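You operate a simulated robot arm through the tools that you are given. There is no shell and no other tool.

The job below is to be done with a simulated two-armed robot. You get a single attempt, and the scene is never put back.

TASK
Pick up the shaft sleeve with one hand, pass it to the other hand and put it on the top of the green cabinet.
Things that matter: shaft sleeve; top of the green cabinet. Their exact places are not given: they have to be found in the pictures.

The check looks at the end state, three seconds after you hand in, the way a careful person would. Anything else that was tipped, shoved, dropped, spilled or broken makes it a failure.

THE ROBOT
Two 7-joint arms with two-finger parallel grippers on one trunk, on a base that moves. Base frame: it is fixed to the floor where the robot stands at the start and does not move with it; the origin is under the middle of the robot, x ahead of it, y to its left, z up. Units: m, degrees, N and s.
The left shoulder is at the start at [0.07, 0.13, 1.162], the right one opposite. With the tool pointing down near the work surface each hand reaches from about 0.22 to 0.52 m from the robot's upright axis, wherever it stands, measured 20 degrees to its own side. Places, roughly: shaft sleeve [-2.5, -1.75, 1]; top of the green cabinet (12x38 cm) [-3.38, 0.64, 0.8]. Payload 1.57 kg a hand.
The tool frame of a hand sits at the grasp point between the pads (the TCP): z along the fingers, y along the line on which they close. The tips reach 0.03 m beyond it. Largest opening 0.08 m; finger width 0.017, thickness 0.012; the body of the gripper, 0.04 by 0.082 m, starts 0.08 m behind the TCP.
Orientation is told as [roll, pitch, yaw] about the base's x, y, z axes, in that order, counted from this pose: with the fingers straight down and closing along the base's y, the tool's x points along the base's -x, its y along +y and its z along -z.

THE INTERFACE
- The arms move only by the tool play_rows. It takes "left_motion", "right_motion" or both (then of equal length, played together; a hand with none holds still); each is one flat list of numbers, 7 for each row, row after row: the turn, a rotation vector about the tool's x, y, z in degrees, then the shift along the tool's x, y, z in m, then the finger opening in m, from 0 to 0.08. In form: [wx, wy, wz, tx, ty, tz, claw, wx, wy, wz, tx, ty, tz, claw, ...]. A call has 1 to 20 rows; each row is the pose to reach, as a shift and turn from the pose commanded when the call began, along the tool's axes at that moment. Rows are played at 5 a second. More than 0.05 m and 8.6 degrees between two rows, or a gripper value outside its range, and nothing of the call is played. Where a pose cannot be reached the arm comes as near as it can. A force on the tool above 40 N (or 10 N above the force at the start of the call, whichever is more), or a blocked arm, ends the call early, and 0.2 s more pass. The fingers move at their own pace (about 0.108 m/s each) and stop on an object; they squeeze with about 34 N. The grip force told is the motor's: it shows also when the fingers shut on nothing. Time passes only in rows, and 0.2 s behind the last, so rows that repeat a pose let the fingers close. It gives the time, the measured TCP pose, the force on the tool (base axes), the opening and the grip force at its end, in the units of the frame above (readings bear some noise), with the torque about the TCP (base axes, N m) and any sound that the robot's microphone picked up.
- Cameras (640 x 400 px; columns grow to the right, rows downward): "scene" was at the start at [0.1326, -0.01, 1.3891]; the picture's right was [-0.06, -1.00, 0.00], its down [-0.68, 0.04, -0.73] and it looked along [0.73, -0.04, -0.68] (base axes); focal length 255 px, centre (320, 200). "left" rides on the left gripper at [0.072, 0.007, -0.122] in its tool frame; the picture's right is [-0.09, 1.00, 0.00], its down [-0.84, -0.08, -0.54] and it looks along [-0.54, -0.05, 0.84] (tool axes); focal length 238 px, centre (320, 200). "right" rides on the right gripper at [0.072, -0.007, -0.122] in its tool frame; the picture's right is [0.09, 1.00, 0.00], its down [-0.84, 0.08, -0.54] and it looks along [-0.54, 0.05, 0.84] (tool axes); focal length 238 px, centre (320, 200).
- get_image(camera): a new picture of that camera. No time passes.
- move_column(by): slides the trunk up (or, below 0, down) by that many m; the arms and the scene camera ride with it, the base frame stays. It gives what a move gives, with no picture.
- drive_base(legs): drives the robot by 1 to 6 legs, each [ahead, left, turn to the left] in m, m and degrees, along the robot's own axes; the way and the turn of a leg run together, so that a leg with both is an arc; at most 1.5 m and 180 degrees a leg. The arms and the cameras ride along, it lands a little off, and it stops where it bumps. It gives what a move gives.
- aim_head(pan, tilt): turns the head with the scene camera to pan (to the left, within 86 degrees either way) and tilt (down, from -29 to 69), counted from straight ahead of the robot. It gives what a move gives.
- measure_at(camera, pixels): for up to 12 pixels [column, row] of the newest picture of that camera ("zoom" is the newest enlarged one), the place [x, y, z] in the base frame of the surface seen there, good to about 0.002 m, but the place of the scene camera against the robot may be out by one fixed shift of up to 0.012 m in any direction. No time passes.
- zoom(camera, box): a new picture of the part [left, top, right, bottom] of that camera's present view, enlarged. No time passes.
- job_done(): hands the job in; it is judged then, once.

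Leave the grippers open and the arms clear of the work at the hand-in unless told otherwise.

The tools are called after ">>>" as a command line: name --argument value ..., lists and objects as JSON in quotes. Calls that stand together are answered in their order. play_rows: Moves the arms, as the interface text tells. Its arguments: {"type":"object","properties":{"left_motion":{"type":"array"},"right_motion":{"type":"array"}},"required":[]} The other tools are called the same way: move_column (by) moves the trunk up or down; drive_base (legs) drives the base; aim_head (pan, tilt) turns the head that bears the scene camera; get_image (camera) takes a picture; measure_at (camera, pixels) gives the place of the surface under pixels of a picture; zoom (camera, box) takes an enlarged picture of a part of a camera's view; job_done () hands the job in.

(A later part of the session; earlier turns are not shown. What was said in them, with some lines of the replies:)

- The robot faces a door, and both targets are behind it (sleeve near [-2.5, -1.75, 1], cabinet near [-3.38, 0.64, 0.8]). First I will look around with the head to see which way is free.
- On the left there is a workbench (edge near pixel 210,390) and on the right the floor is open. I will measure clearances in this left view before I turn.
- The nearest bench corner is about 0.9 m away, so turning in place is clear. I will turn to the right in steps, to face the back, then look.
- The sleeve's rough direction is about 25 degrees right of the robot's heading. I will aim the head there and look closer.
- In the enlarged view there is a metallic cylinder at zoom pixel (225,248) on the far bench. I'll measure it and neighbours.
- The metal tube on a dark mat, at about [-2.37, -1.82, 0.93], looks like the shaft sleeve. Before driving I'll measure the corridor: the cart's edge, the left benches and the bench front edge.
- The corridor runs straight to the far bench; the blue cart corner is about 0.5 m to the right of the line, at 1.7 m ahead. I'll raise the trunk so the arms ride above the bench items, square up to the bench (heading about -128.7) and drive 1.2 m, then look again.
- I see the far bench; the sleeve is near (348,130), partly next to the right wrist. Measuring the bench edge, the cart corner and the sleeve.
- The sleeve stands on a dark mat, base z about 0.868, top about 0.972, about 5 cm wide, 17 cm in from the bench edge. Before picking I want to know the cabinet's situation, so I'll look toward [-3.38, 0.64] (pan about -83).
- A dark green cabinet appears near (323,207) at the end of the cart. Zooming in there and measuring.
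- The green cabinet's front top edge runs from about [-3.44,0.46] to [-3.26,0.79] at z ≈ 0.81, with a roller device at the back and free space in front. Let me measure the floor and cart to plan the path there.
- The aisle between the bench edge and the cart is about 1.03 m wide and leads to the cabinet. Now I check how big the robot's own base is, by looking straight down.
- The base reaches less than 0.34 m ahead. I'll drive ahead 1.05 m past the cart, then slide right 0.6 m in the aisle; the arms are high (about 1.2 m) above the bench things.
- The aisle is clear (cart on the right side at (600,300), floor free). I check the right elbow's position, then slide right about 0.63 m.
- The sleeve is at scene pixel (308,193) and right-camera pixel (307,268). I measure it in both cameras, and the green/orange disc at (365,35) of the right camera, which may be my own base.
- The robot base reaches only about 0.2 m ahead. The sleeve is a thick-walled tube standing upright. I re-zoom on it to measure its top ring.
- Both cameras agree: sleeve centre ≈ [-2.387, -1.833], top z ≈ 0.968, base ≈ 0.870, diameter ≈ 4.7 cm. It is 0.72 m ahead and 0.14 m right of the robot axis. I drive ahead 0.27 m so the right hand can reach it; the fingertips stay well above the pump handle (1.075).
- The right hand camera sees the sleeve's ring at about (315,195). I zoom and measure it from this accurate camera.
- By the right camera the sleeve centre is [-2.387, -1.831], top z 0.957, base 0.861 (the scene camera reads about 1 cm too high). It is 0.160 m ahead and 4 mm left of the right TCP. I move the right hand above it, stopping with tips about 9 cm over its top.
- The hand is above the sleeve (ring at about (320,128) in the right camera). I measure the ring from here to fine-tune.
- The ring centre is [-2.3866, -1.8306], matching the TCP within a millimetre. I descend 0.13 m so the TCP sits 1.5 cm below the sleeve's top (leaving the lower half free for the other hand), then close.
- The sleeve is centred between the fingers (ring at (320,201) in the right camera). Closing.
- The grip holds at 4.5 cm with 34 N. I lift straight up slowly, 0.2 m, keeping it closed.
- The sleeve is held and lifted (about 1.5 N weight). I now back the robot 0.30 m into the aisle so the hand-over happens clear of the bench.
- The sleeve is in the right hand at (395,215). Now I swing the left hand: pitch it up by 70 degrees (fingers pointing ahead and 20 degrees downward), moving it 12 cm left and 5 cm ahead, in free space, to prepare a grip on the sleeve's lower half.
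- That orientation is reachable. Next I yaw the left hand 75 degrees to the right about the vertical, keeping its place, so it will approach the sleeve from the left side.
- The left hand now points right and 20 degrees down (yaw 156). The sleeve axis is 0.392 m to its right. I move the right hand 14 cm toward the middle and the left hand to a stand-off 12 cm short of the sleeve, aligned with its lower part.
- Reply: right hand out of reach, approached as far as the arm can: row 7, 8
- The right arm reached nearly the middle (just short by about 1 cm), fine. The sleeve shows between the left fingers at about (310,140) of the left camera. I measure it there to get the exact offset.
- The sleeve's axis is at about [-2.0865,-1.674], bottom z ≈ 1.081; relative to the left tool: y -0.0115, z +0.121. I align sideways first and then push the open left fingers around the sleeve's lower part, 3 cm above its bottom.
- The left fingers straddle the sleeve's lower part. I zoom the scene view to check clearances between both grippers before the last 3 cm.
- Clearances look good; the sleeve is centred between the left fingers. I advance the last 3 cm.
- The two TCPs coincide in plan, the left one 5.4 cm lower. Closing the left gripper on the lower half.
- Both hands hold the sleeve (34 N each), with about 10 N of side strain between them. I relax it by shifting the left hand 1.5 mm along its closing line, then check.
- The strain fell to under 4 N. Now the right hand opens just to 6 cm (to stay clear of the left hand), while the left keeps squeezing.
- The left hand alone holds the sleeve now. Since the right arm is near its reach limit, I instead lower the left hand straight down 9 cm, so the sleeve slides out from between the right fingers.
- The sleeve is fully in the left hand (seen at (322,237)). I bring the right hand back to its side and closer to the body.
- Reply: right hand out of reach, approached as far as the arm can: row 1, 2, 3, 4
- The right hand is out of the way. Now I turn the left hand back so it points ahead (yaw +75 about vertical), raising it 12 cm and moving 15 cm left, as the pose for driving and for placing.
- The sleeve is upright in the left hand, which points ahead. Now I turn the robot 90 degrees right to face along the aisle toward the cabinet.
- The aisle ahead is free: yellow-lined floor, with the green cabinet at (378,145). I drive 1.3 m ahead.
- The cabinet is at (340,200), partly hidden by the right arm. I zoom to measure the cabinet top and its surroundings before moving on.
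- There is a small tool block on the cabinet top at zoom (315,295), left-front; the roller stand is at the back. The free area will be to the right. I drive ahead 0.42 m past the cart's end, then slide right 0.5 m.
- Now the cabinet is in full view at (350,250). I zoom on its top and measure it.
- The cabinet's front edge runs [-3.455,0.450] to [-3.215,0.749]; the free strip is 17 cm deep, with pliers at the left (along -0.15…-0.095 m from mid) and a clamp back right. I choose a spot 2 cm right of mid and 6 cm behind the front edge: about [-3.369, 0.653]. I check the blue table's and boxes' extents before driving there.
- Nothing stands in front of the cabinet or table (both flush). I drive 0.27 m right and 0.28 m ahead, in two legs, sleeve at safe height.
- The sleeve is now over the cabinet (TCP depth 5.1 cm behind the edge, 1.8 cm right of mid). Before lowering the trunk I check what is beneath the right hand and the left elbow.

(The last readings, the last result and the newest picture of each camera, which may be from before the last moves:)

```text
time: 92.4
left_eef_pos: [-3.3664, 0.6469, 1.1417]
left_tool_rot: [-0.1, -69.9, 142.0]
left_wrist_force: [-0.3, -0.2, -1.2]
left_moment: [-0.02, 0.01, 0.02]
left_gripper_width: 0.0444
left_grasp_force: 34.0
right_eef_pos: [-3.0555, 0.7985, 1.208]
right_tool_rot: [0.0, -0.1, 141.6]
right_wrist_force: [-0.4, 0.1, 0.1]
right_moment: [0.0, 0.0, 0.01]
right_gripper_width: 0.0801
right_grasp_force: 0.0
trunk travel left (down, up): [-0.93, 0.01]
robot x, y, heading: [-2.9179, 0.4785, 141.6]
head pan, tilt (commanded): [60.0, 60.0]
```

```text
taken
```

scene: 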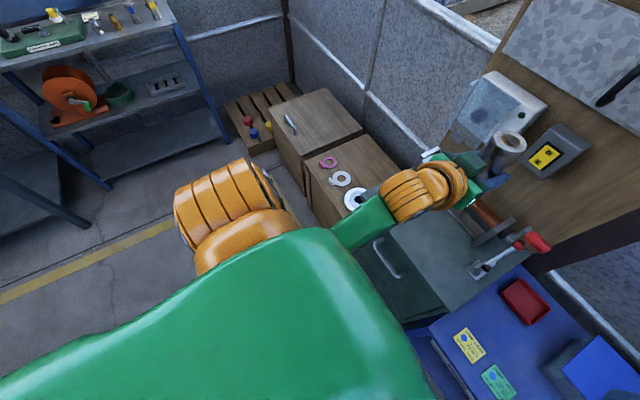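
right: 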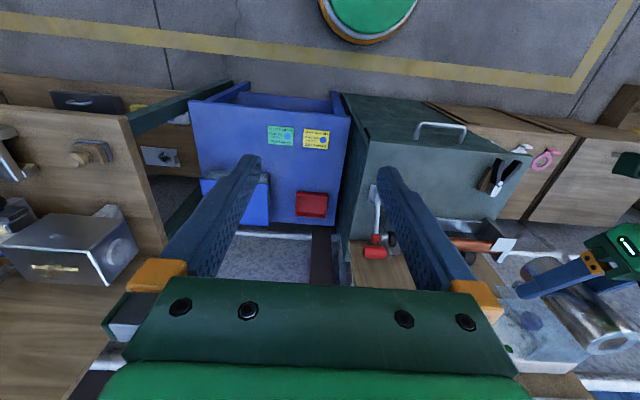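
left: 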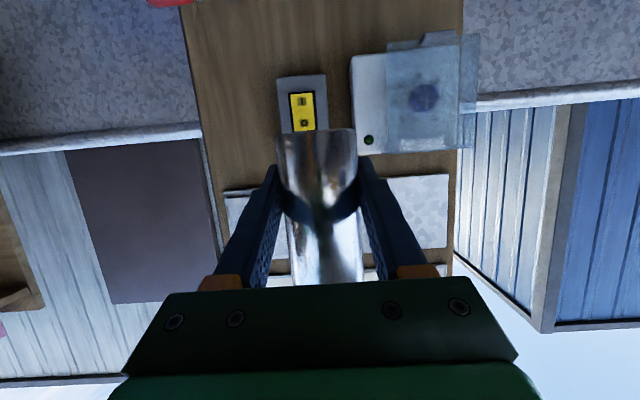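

Nothing is below the right hand (table at 0.61, box at 0.70, clamp far behind it). I check the left elbow height too, then lower the trunk 0.25 m, leaving the sleeve bottom about 6 cm above the cabinet top.

>>> measure_at --camera "scene" --pixels '[[230, 200], [200, 215], [400, 195], [250, 240]]'

>>> move_column --by -0.25

>>> get_image --camera "right"

>>> get_image --camera "left"

>>> aim_head --pan 5 --tilt 35

>>> get_image --camera "scene"

```text
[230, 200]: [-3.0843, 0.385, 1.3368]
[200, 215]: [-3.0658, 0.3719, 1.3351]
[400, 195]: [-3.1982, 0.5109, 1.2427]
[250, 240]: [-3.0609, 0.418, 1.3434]
```

```text
time: 95.0
left_eef_pos: [-3.3667, 0.6453, 0.8913]
left_tool_rot: [-0.1, -69.8, 141.9]
left_wrist_force: [-0.5, 0.2, -1.5]
left_moment: [0.01, 0.01, 0.02]
left_gripper_width: 0.0445
left_grasp_force: 33.9
right_eef_pos: [-3.0553, 0.7973, 0.958]
right_tool_rot: [0.1, 0.0, 141.7]
right_wrist_force: [-0.8, -0.1, -0.3]
right_moment: [0.02, -0.03, 0.0]
right_gripper_width: 0.0798
right_grasp_force: 0.2
trunk travel left (down, up): [-0.68, 0.26]
robot x, y, heading: [-2.9213, 0.4751, 141.8]
head pan, tilt (commanded): [60.0, 60.0]
```

```text
taken
```

right: 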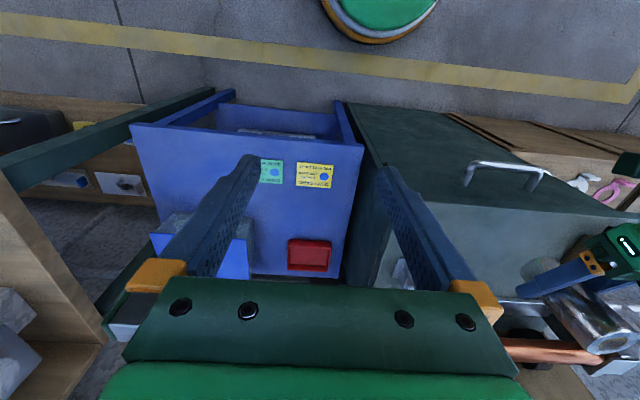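

```text
taken
```

left: 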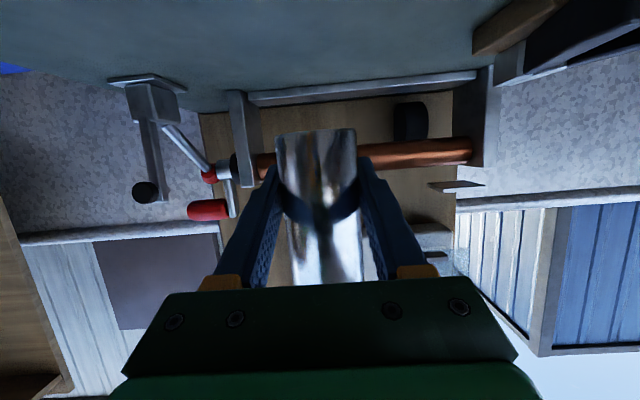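

```text
time: 96.2
left_eef_pos: [-3.3674, 0.6455, 0.8909]
left_tool_rot: [0.0, -69.9, 141.9]
left_wrist_force: [0.7, 1.2, -0.7]
left_moment: [-0.02, -0.01, -0.01]
left_gripper_width: 0.044
left_grasp_force: 33.9
right_eef_pos: [-3.0556, 0.7975, 0.9579]
right_tool_rot: [0.0, 0.0, 141.6]
right_wrist_force: [0.1, 0.6, -0.3]
right_moment: [0.02, 0.03, 0.01]
right_gripper_width: 0.0799
right_grasp_force: 0.0
trunk travel left (down, up): [-0.68, 0.26]
robot x, y, heading: [-2.9199, 0.4802, 141.8]
head pan, tilt (commanded): [5.0, 35.0]
```

```text
taken
```

scene: 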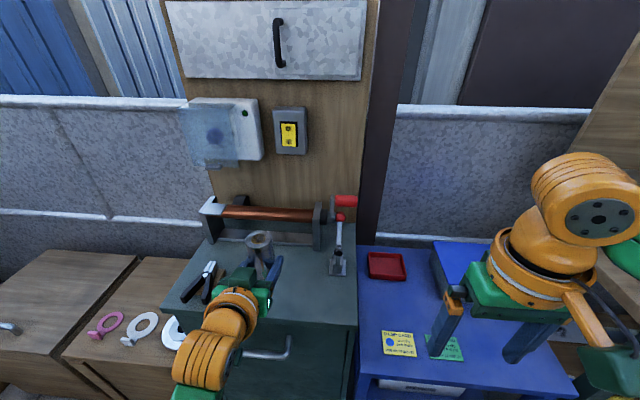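

The sleeve hovers over the free strip between pliers and clamp. I use the left camera to measure the sleeve's bottom rim and the cabinet surface.

>>> measure_at --camera "left" --pixels '[[315, 134], [316, 140], [316, 160], [300, 60], [300, 20], [200, 30], [400, 40], [320, 90], [520, 20], [130, 85]]'

>>> zoom --camera "scene" --box '[170, 190, 370, 350]'

```text
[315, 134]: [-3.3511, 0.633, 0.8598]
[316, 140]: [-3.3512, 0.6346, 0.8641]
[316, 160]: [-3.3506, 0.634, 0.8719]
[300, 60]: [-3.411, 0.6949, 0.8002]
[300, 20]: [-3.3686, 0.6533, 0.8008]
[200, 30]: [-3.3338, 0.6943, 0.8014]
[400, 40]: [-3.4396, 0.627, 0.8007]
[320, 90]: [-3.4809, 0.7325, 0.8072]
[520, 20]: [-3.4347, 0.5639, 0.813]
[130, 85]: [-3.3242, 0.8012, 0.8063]
```

```text
2.50 times, centred on (270, 270) of scene
```

zoom: 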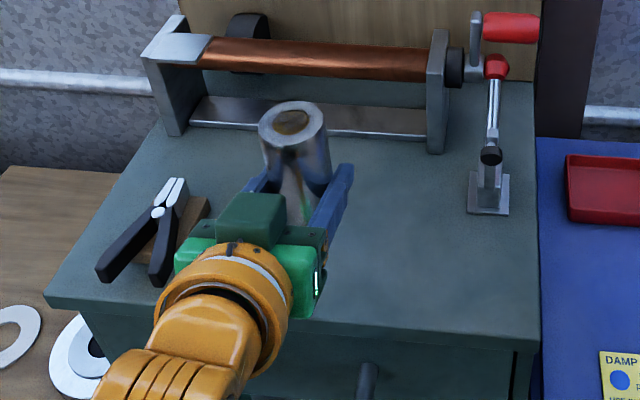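

The left camera says the cabinet top is at z ≈ 0.8005 and the sleeve's bottom at ≈ 0.8595. I shift 8 mm ahead and come down 5 cm, leaving about 9 mm.

>>> play_rows --left_motion '[0, 0, 0, -0.0014, 0, 0.0038, 0.02, 0, 0, 0, -0.0027, 0, 0.0075, 0.02, 0, 0, 0, 0.0067, 0, 0.0109, 0.02, 0, 0, 0, 0.0161, 0, 0.0143, 0.02, 0, 0, 0, 0.0255, 0, 0.0178, 0.02, 0, 0, 0, 0.0349, 0, 0.0212, 0.02, 0, 0, 0, 0.0443, 0, 0.0246, 0.02, 0, 0, 0, 0.0443, 0, 0.0246, 0.02]'

>>> get_image --camera "left"

>>> zoom --camera "scene" --box '[170, 190, 370, 350]'

```text
time: 98.0
left_eef_pos: [-3.3722, 0.6511, 0.8405]
left_tool_rot: [-0.1, -69.9, 142.0]
left_wrist_force: [0.4, 0.8, -2.2]
left_moment: [-0.01, -0.01, 0.0]
left_gripper_width: 0.0444
left_grasp_force: 34.1
right_eef_pos: [-3.0555, 0.7972, 0.9584]
right_tool_rot: [0.0, 0.0, 141.6]
right_wrist_force: [-0.7, 0.3, 0.8]
right_moment: [-0.04, 0.01, -0.03]
right_gripper_width: 0.0797
right_grasp_force: 0.1
trunk travel left (down, up): [-0.68, 0.26]
robot x, y, heading: [-2.9205, 0.4768, 141.8]
head pan, tilt (commanded): [5.0, 35.0]
```

```text
taken
```

left: 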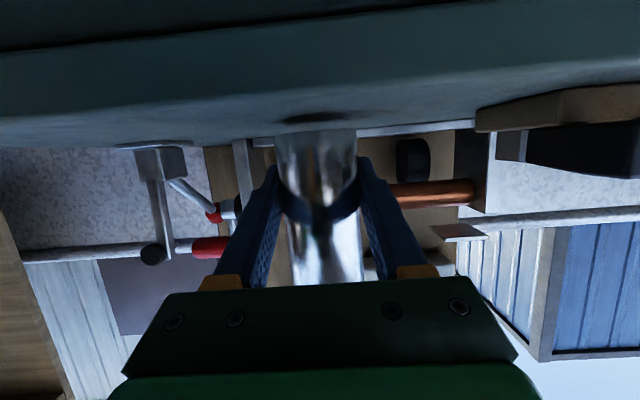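

```text
2.50 times, centred on (270, 270) of scene
```

zoom: 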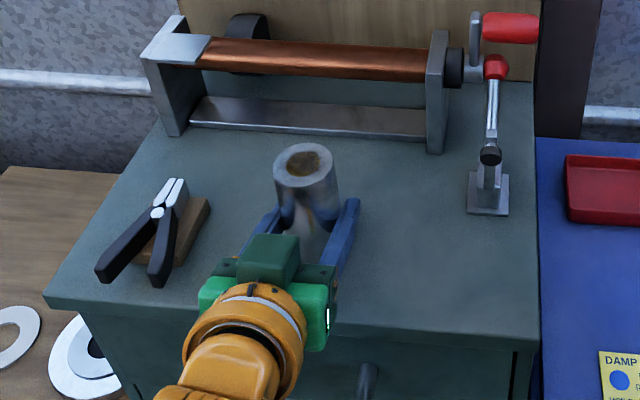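

The gap is visible as the dark shadow just above the rim in the left camera. I measure the rest gap.

>>> measure_at --camera "left" --pixels '[[316, 133], [316, 137], [316, 118], [316, 100], [250, 110], [400, 105], [316, 20]]'

```text
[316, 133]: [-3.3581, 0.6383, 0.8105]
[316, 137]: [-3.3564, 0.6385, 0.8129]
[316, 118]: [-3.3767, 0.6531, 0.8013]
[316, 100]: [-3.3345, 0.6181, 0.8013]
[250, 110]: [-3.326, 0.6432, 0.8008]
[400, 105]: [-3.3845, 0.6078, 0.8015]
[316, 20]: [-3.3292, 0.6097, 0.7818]
```

About 9 mm remain. I lower 8 mm in 2 mm steps and check the force.

>>> play_rows --left_motion '[0, 0, 0, 0.0019, 0, 0.0007, 0.02, 0, 0, 0, 0.0038, 0, 0.0014, 0.02, 0, 0, 0, 0.0056, 0, 0.0021, 0.02, 0, 0, 0, 0.0075, 0, 0.0027, 0.02, 0, 0, 0, 0.0075, 0, 0.0027, 0.02]'

```text
time: 99.2
left_eef_pos: [-3.3726, 0.6508, 0.8326]
left_tool_rot: [-0.2, -69.8, 141.9]
left_wrist_force: [-0.4, -0.1, 0.2]
left_moment: [-0.01, 0.07, 0.02]
left_gripper_width: 0.0443
left_grasp_force: 33.7
right_eef_pos: [-3.0546, 0.796, 0.9575]
right_tool_rot: [-0.1, 0.0, 141.7]
right_wrist_force: [-0.4, -1.0, -0.7]
right_moment: [-0.03, -0.02, -0.01]
right_gripper_width: 0.0803
right_grasp_force: 0.1
trunk travel left (down, up): [-0.68, 0.26]
robot x, y, heading: [-2.9213, 0.4781, 141.9]
head pan, tilt (commanded): [5.0, 35.0]
```

The vertical force rose to about 0 (from −2), so contact is near. Another 1 mm down in half-millimetre steps.

>>> play_rows --left_motion '[0, 0, 0, 0.0005, 0, 0.0002, 0.02, 0, 0, 0, 0.0009, 0, 0.0003, 0.02, 0, 0, 0, 0.0009, 0, 0.0003, 0.02]'

>>> get_image --camera "left"

```text
time: 100.0
left_eef_pos: [-3.3721, 0.6517, 0.8339]
left_tool_rot: [0.0, -70.1, 141.8]
left_wrist_force: [-3.5, 1.3, 6.1]
left_moment: [0.02, 0.27, -0.02]
left_gripper_width: 0.0444
left_grasp_force: 33.9
right_eef_pos: [-3.0555, 0.7975, 0.9576]
right_tool_rot: [0.0, 0.0, 141.7]
right_wrist_force: [-0.1, -0.9, -0.4]
right_moment: [-0.01, 0.0, -0.01]
right_gripper_width: 0.0799
right_grasp_force: 0.0
trunk travel left (down, up): [-0.68, 0.26]
robot x, y, heading: [-2.9197, 0.4761, 141.7]
head pan, tilt (commanded): [5.0, 35.0]
```

```text
taken
```

left: 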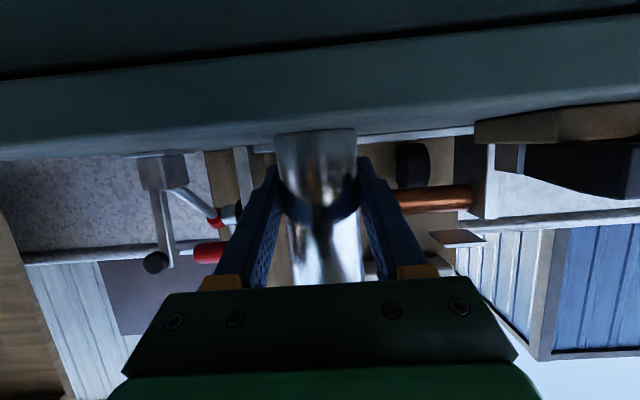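

Contact: about 6 N up-force, the sleeve stands on the cabinet. I open the left gripper slowly.

>>> play_rows --left_motion '[0, 0, 0, 0, 0, 0, 0.044, 0, 0, 0, 0, 0, 0, 0.047, 0, 0, 0, 0, 0, 0, 0.052, 0, 0, 0, 0, 0, 0, 0.06, 0, 0, 0, 0, 0, 0, 0.07, 0, 0, 0, 0, 0, 0, 0.08, 0, 0, 0, 0, 0, 0, 0.08]'

>>> get_image --camera "left"

>>> zoom --camera "scene" --box '[170, 190, 370, 350]'

```text
time: 101.6
left_eef_pos: [-3.3718, 0.6507, 0.8329]
left_tool_rot: [-0.1, -69.9, 141.9]
left_wrist_force: [0.0, -0.2, 0.5]
left_moment: [0.02, -0.01, -0.04]
left_gripper_width: 0.0802
left_grasp_force: 0.1
right_eef_pos: [-3.0552, 0.7984, 0.9573]
right_tool_rot: [0.0, 0.0, 141.7]
right_wrist_force: [0.7, -0.1, 0.9]
right_moment: [0.0, -0.04, -0.01]
right_gripper_width: 0.08
right_grasp_force: 0.0
trunk travel left (down, up): [-0.68, 0.26]
robot x, y, heading: [-2.9164, 0.4803, 141.8]
head pan, tilt (commanded): [5.0, 35.0]
```

```text
taken
```

left: 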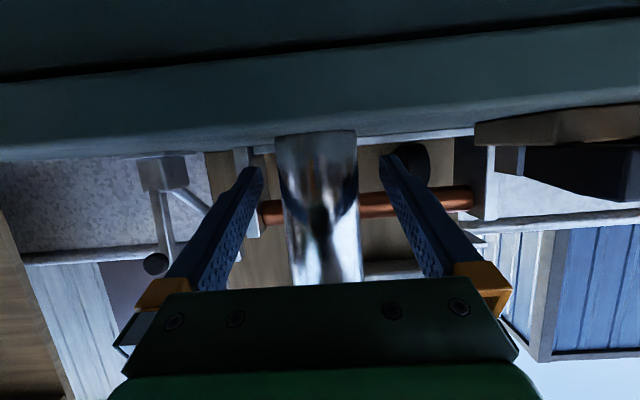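

```text
2.50 times, centred on (270, 270) of scene
```

zoom: 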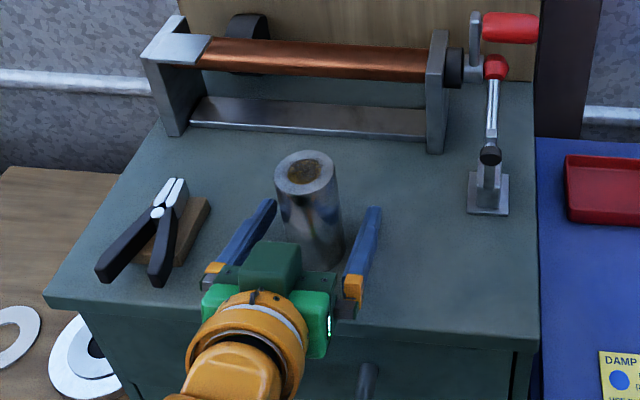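

The sleeve stands free and upright at (310,210) of the zoom. I back the open fingers straight out along the tool axis by 8 cm.

>>> play_rows --left_motion '[0, 0, 0, 0, 0, -0.01, 0.08, 0, 0, 0, 0, 0, -0.02, 0.08, 0, 0, 0, 0, 0, -0.035, 0.08, 0, 0, 0, 0, 0, -0.05, 0.08, 0, 0, 0, 0, 0, -0.065, 0.08, 0, 0, 0, 0, 0, -0.08, 0.08, 0, 0, 0, 0, 0, -0.08, 0.08]'

>>> get_image --camera "left"

>>> zoom --camera "scene" --box '[170, 190, 370, 350]'

```text
time: 103.2
left_eef_pos: [-3.3168, 0.6098, 0.8564]
left_tool_rot: [-0.1, -69.9, 141.9]
left_wrist_force: [0.7, -0.3, -0.4]
left_moment: [0.03, 0.01, -0.02]
left_gripper_width: 0.08
left_grasp_force: 0.1
left hand out of reach, approached as far as the arm can: row 6, 7
right_eef_pos: [-3.0549, 0.7976, 0.9587]
right_tool_rot: [-0.1, 0.0, 141.6]
right_wrist_force: [0.1, 0.4, 0.4]
right_moment: [0.01, 0.0, -0.03]
right_gripper_width: 0.0799
right_grasp_force: 0.1
trunk travel left (down, up): [-0.68, 0.26]
robot x, y, heading: [-2.9165, 0.4749, 141.7]
head pan, tilt (commanded): [5.0, 35.0]
```

```text
taken
```

left: 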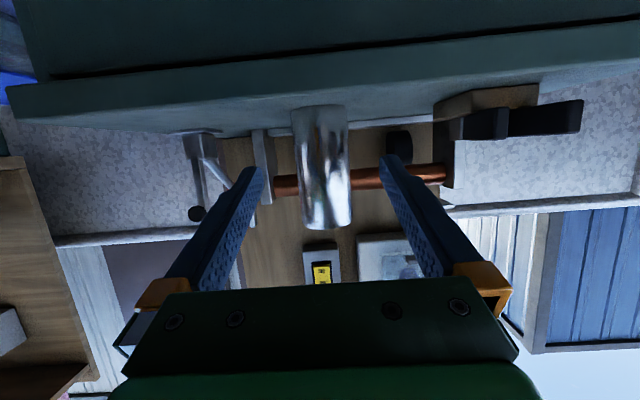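

```text
2.50 times, centred on (270, 270) of scene
```

zoom: 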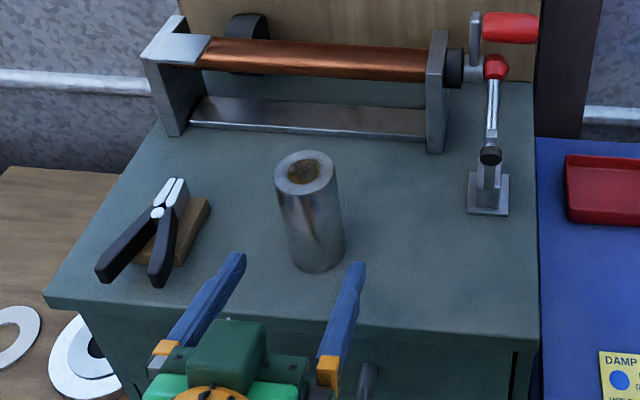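

The fingers are clear of the sleeve. I drive back 0.3 m and verify the final state.

>>> drive_base --legs '[[-0.3, 0, 0]]'

>>> aim_head --pan 0 --tilt 30

>>> get_image --camera "scene"

>>> get_image --camera "left"

```text
time: 105.2
left_eef_pos: [-3.0817, 0.4223, 0.8558]
left_tool_rot: [-0.1, -69.7, 141.8]
left_wrist_force: [-0.5, 0.1, 0.2]
left_moment: [-0.01, 0.0, -0.04]
left_gripper_width: 0.0799
left_grasp_force: 0.1
right_eef_pos: [-2.8191, 0.6103, 0.9566]
right_tool_rot: [0.0, 0.0, 141.8]
right_wrist_force: [0.9, -0.1, -0.5]
right_moment: [0.01, -0.02, 0.03]
right_gripper_width: 0.0798
right_grasp_force: 0.0
trunk travel left (down, up): [-0.68, 0.26]
robot x, y, heading: [-2.6808, 0.2924, 141.6]
head pan, tilt (commanded): [5.0, 35.0]
```

```text
time: 105.9
left_eef_pos: [-3.0796, 0.4206, 0.856]
left_tool_rot: [-0.2, -70.0, 141.8]
left_wrist_force: [0.3, 0.8, 0.6]
left_moment: [0.0, -0.02, -0.02]
left_gripper_width: 0.0799
left_grasp_force: 0.0
right_eef_pos: [-2.8187, 0.6097, 0.9573]
right_tool_rot: [-0.1, 0.0, 141.6]
right_wrist_force: [-0.5, -0.6, -0.6]
right_moment: [-0.01, -0.01, -0.01]
right_gripper_width: 0.08
right_grasp_force: 0.1
trunk travel left (down, up): [-0.68, 0.26]
robot x, y, heading: [-2.6847, 0.2936, 141.6]
head pan, tilt (commanded): [0.0, 30.0]
```

```text
taken
```

scene: 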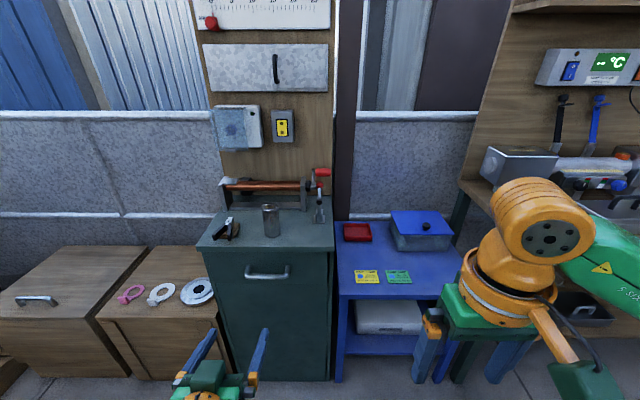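

```text
taken
```

left: 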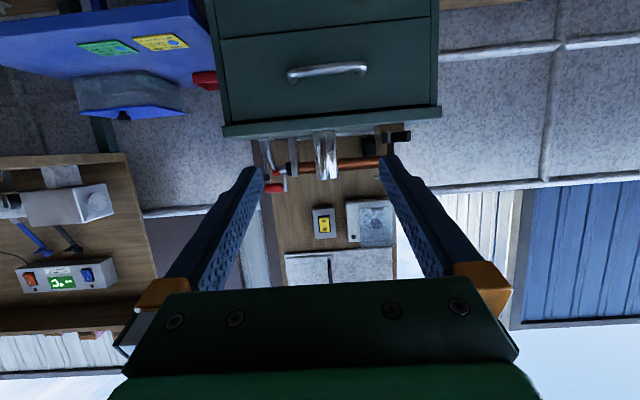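

The sleeve stands upright at (271,220) on the cabinet. One last measurement to confirm its place and that it stands still.

>>> zoom --camera "scene" --box '[190, 165, 350, 265]'

>>> measure_at --camera "zoom" --pixels '[[322, 170], [322, 220], [322, 270], [300, 310], [200, 310], [500, 310]]'

```text
4.00 times, centred on (270, 215) of scene
```

zoom: 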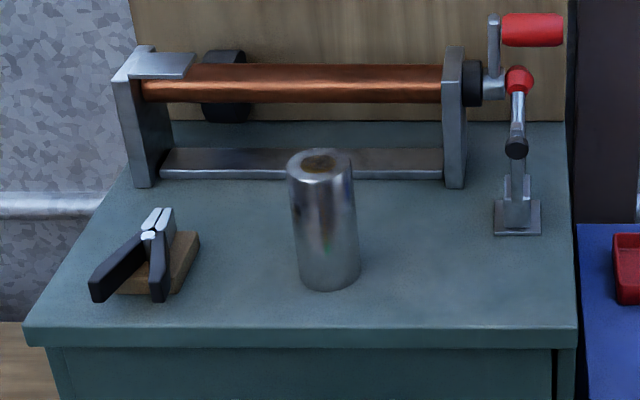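

```text
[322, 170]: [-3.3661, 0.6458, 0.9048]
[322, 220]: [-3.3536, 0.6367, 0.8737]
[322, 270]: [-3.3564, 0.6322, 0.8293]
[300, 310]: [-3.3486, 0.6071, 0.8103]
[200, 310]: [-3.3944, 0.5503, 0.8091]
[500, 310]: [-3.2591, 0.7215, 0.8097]
```

The sleeve stands upright on the green cabinet, about 6 cm behind its front edge. The pliers, roller and clamp haven't moved. Both grippers are open and clear, so I hand the job in.

>>> job_done

```text
The job is handed in.
```

The shaft sleeve is now standing upright on top of the green cabinet, and I've handed the job in. I haven't been told the result of the check.

- **Pick-up:** The right hand took the sleeve from its mat on the far workbench.
- **Pass:** I backed into the aisle. The left hand gripped the lower half before the right hand let go.
- **Placing:** The left hand set it down about 6 cm behind the cabinet's front edge and slightly right of the middle. In the last picture it was still upright.

In that picture the pliers, roller and clamp on the cabinet had not moved, and I saw no sign of the robot bumping anything on the way. Both grippers are open, and the robot has backed about 0.3 m away from the cabinet.
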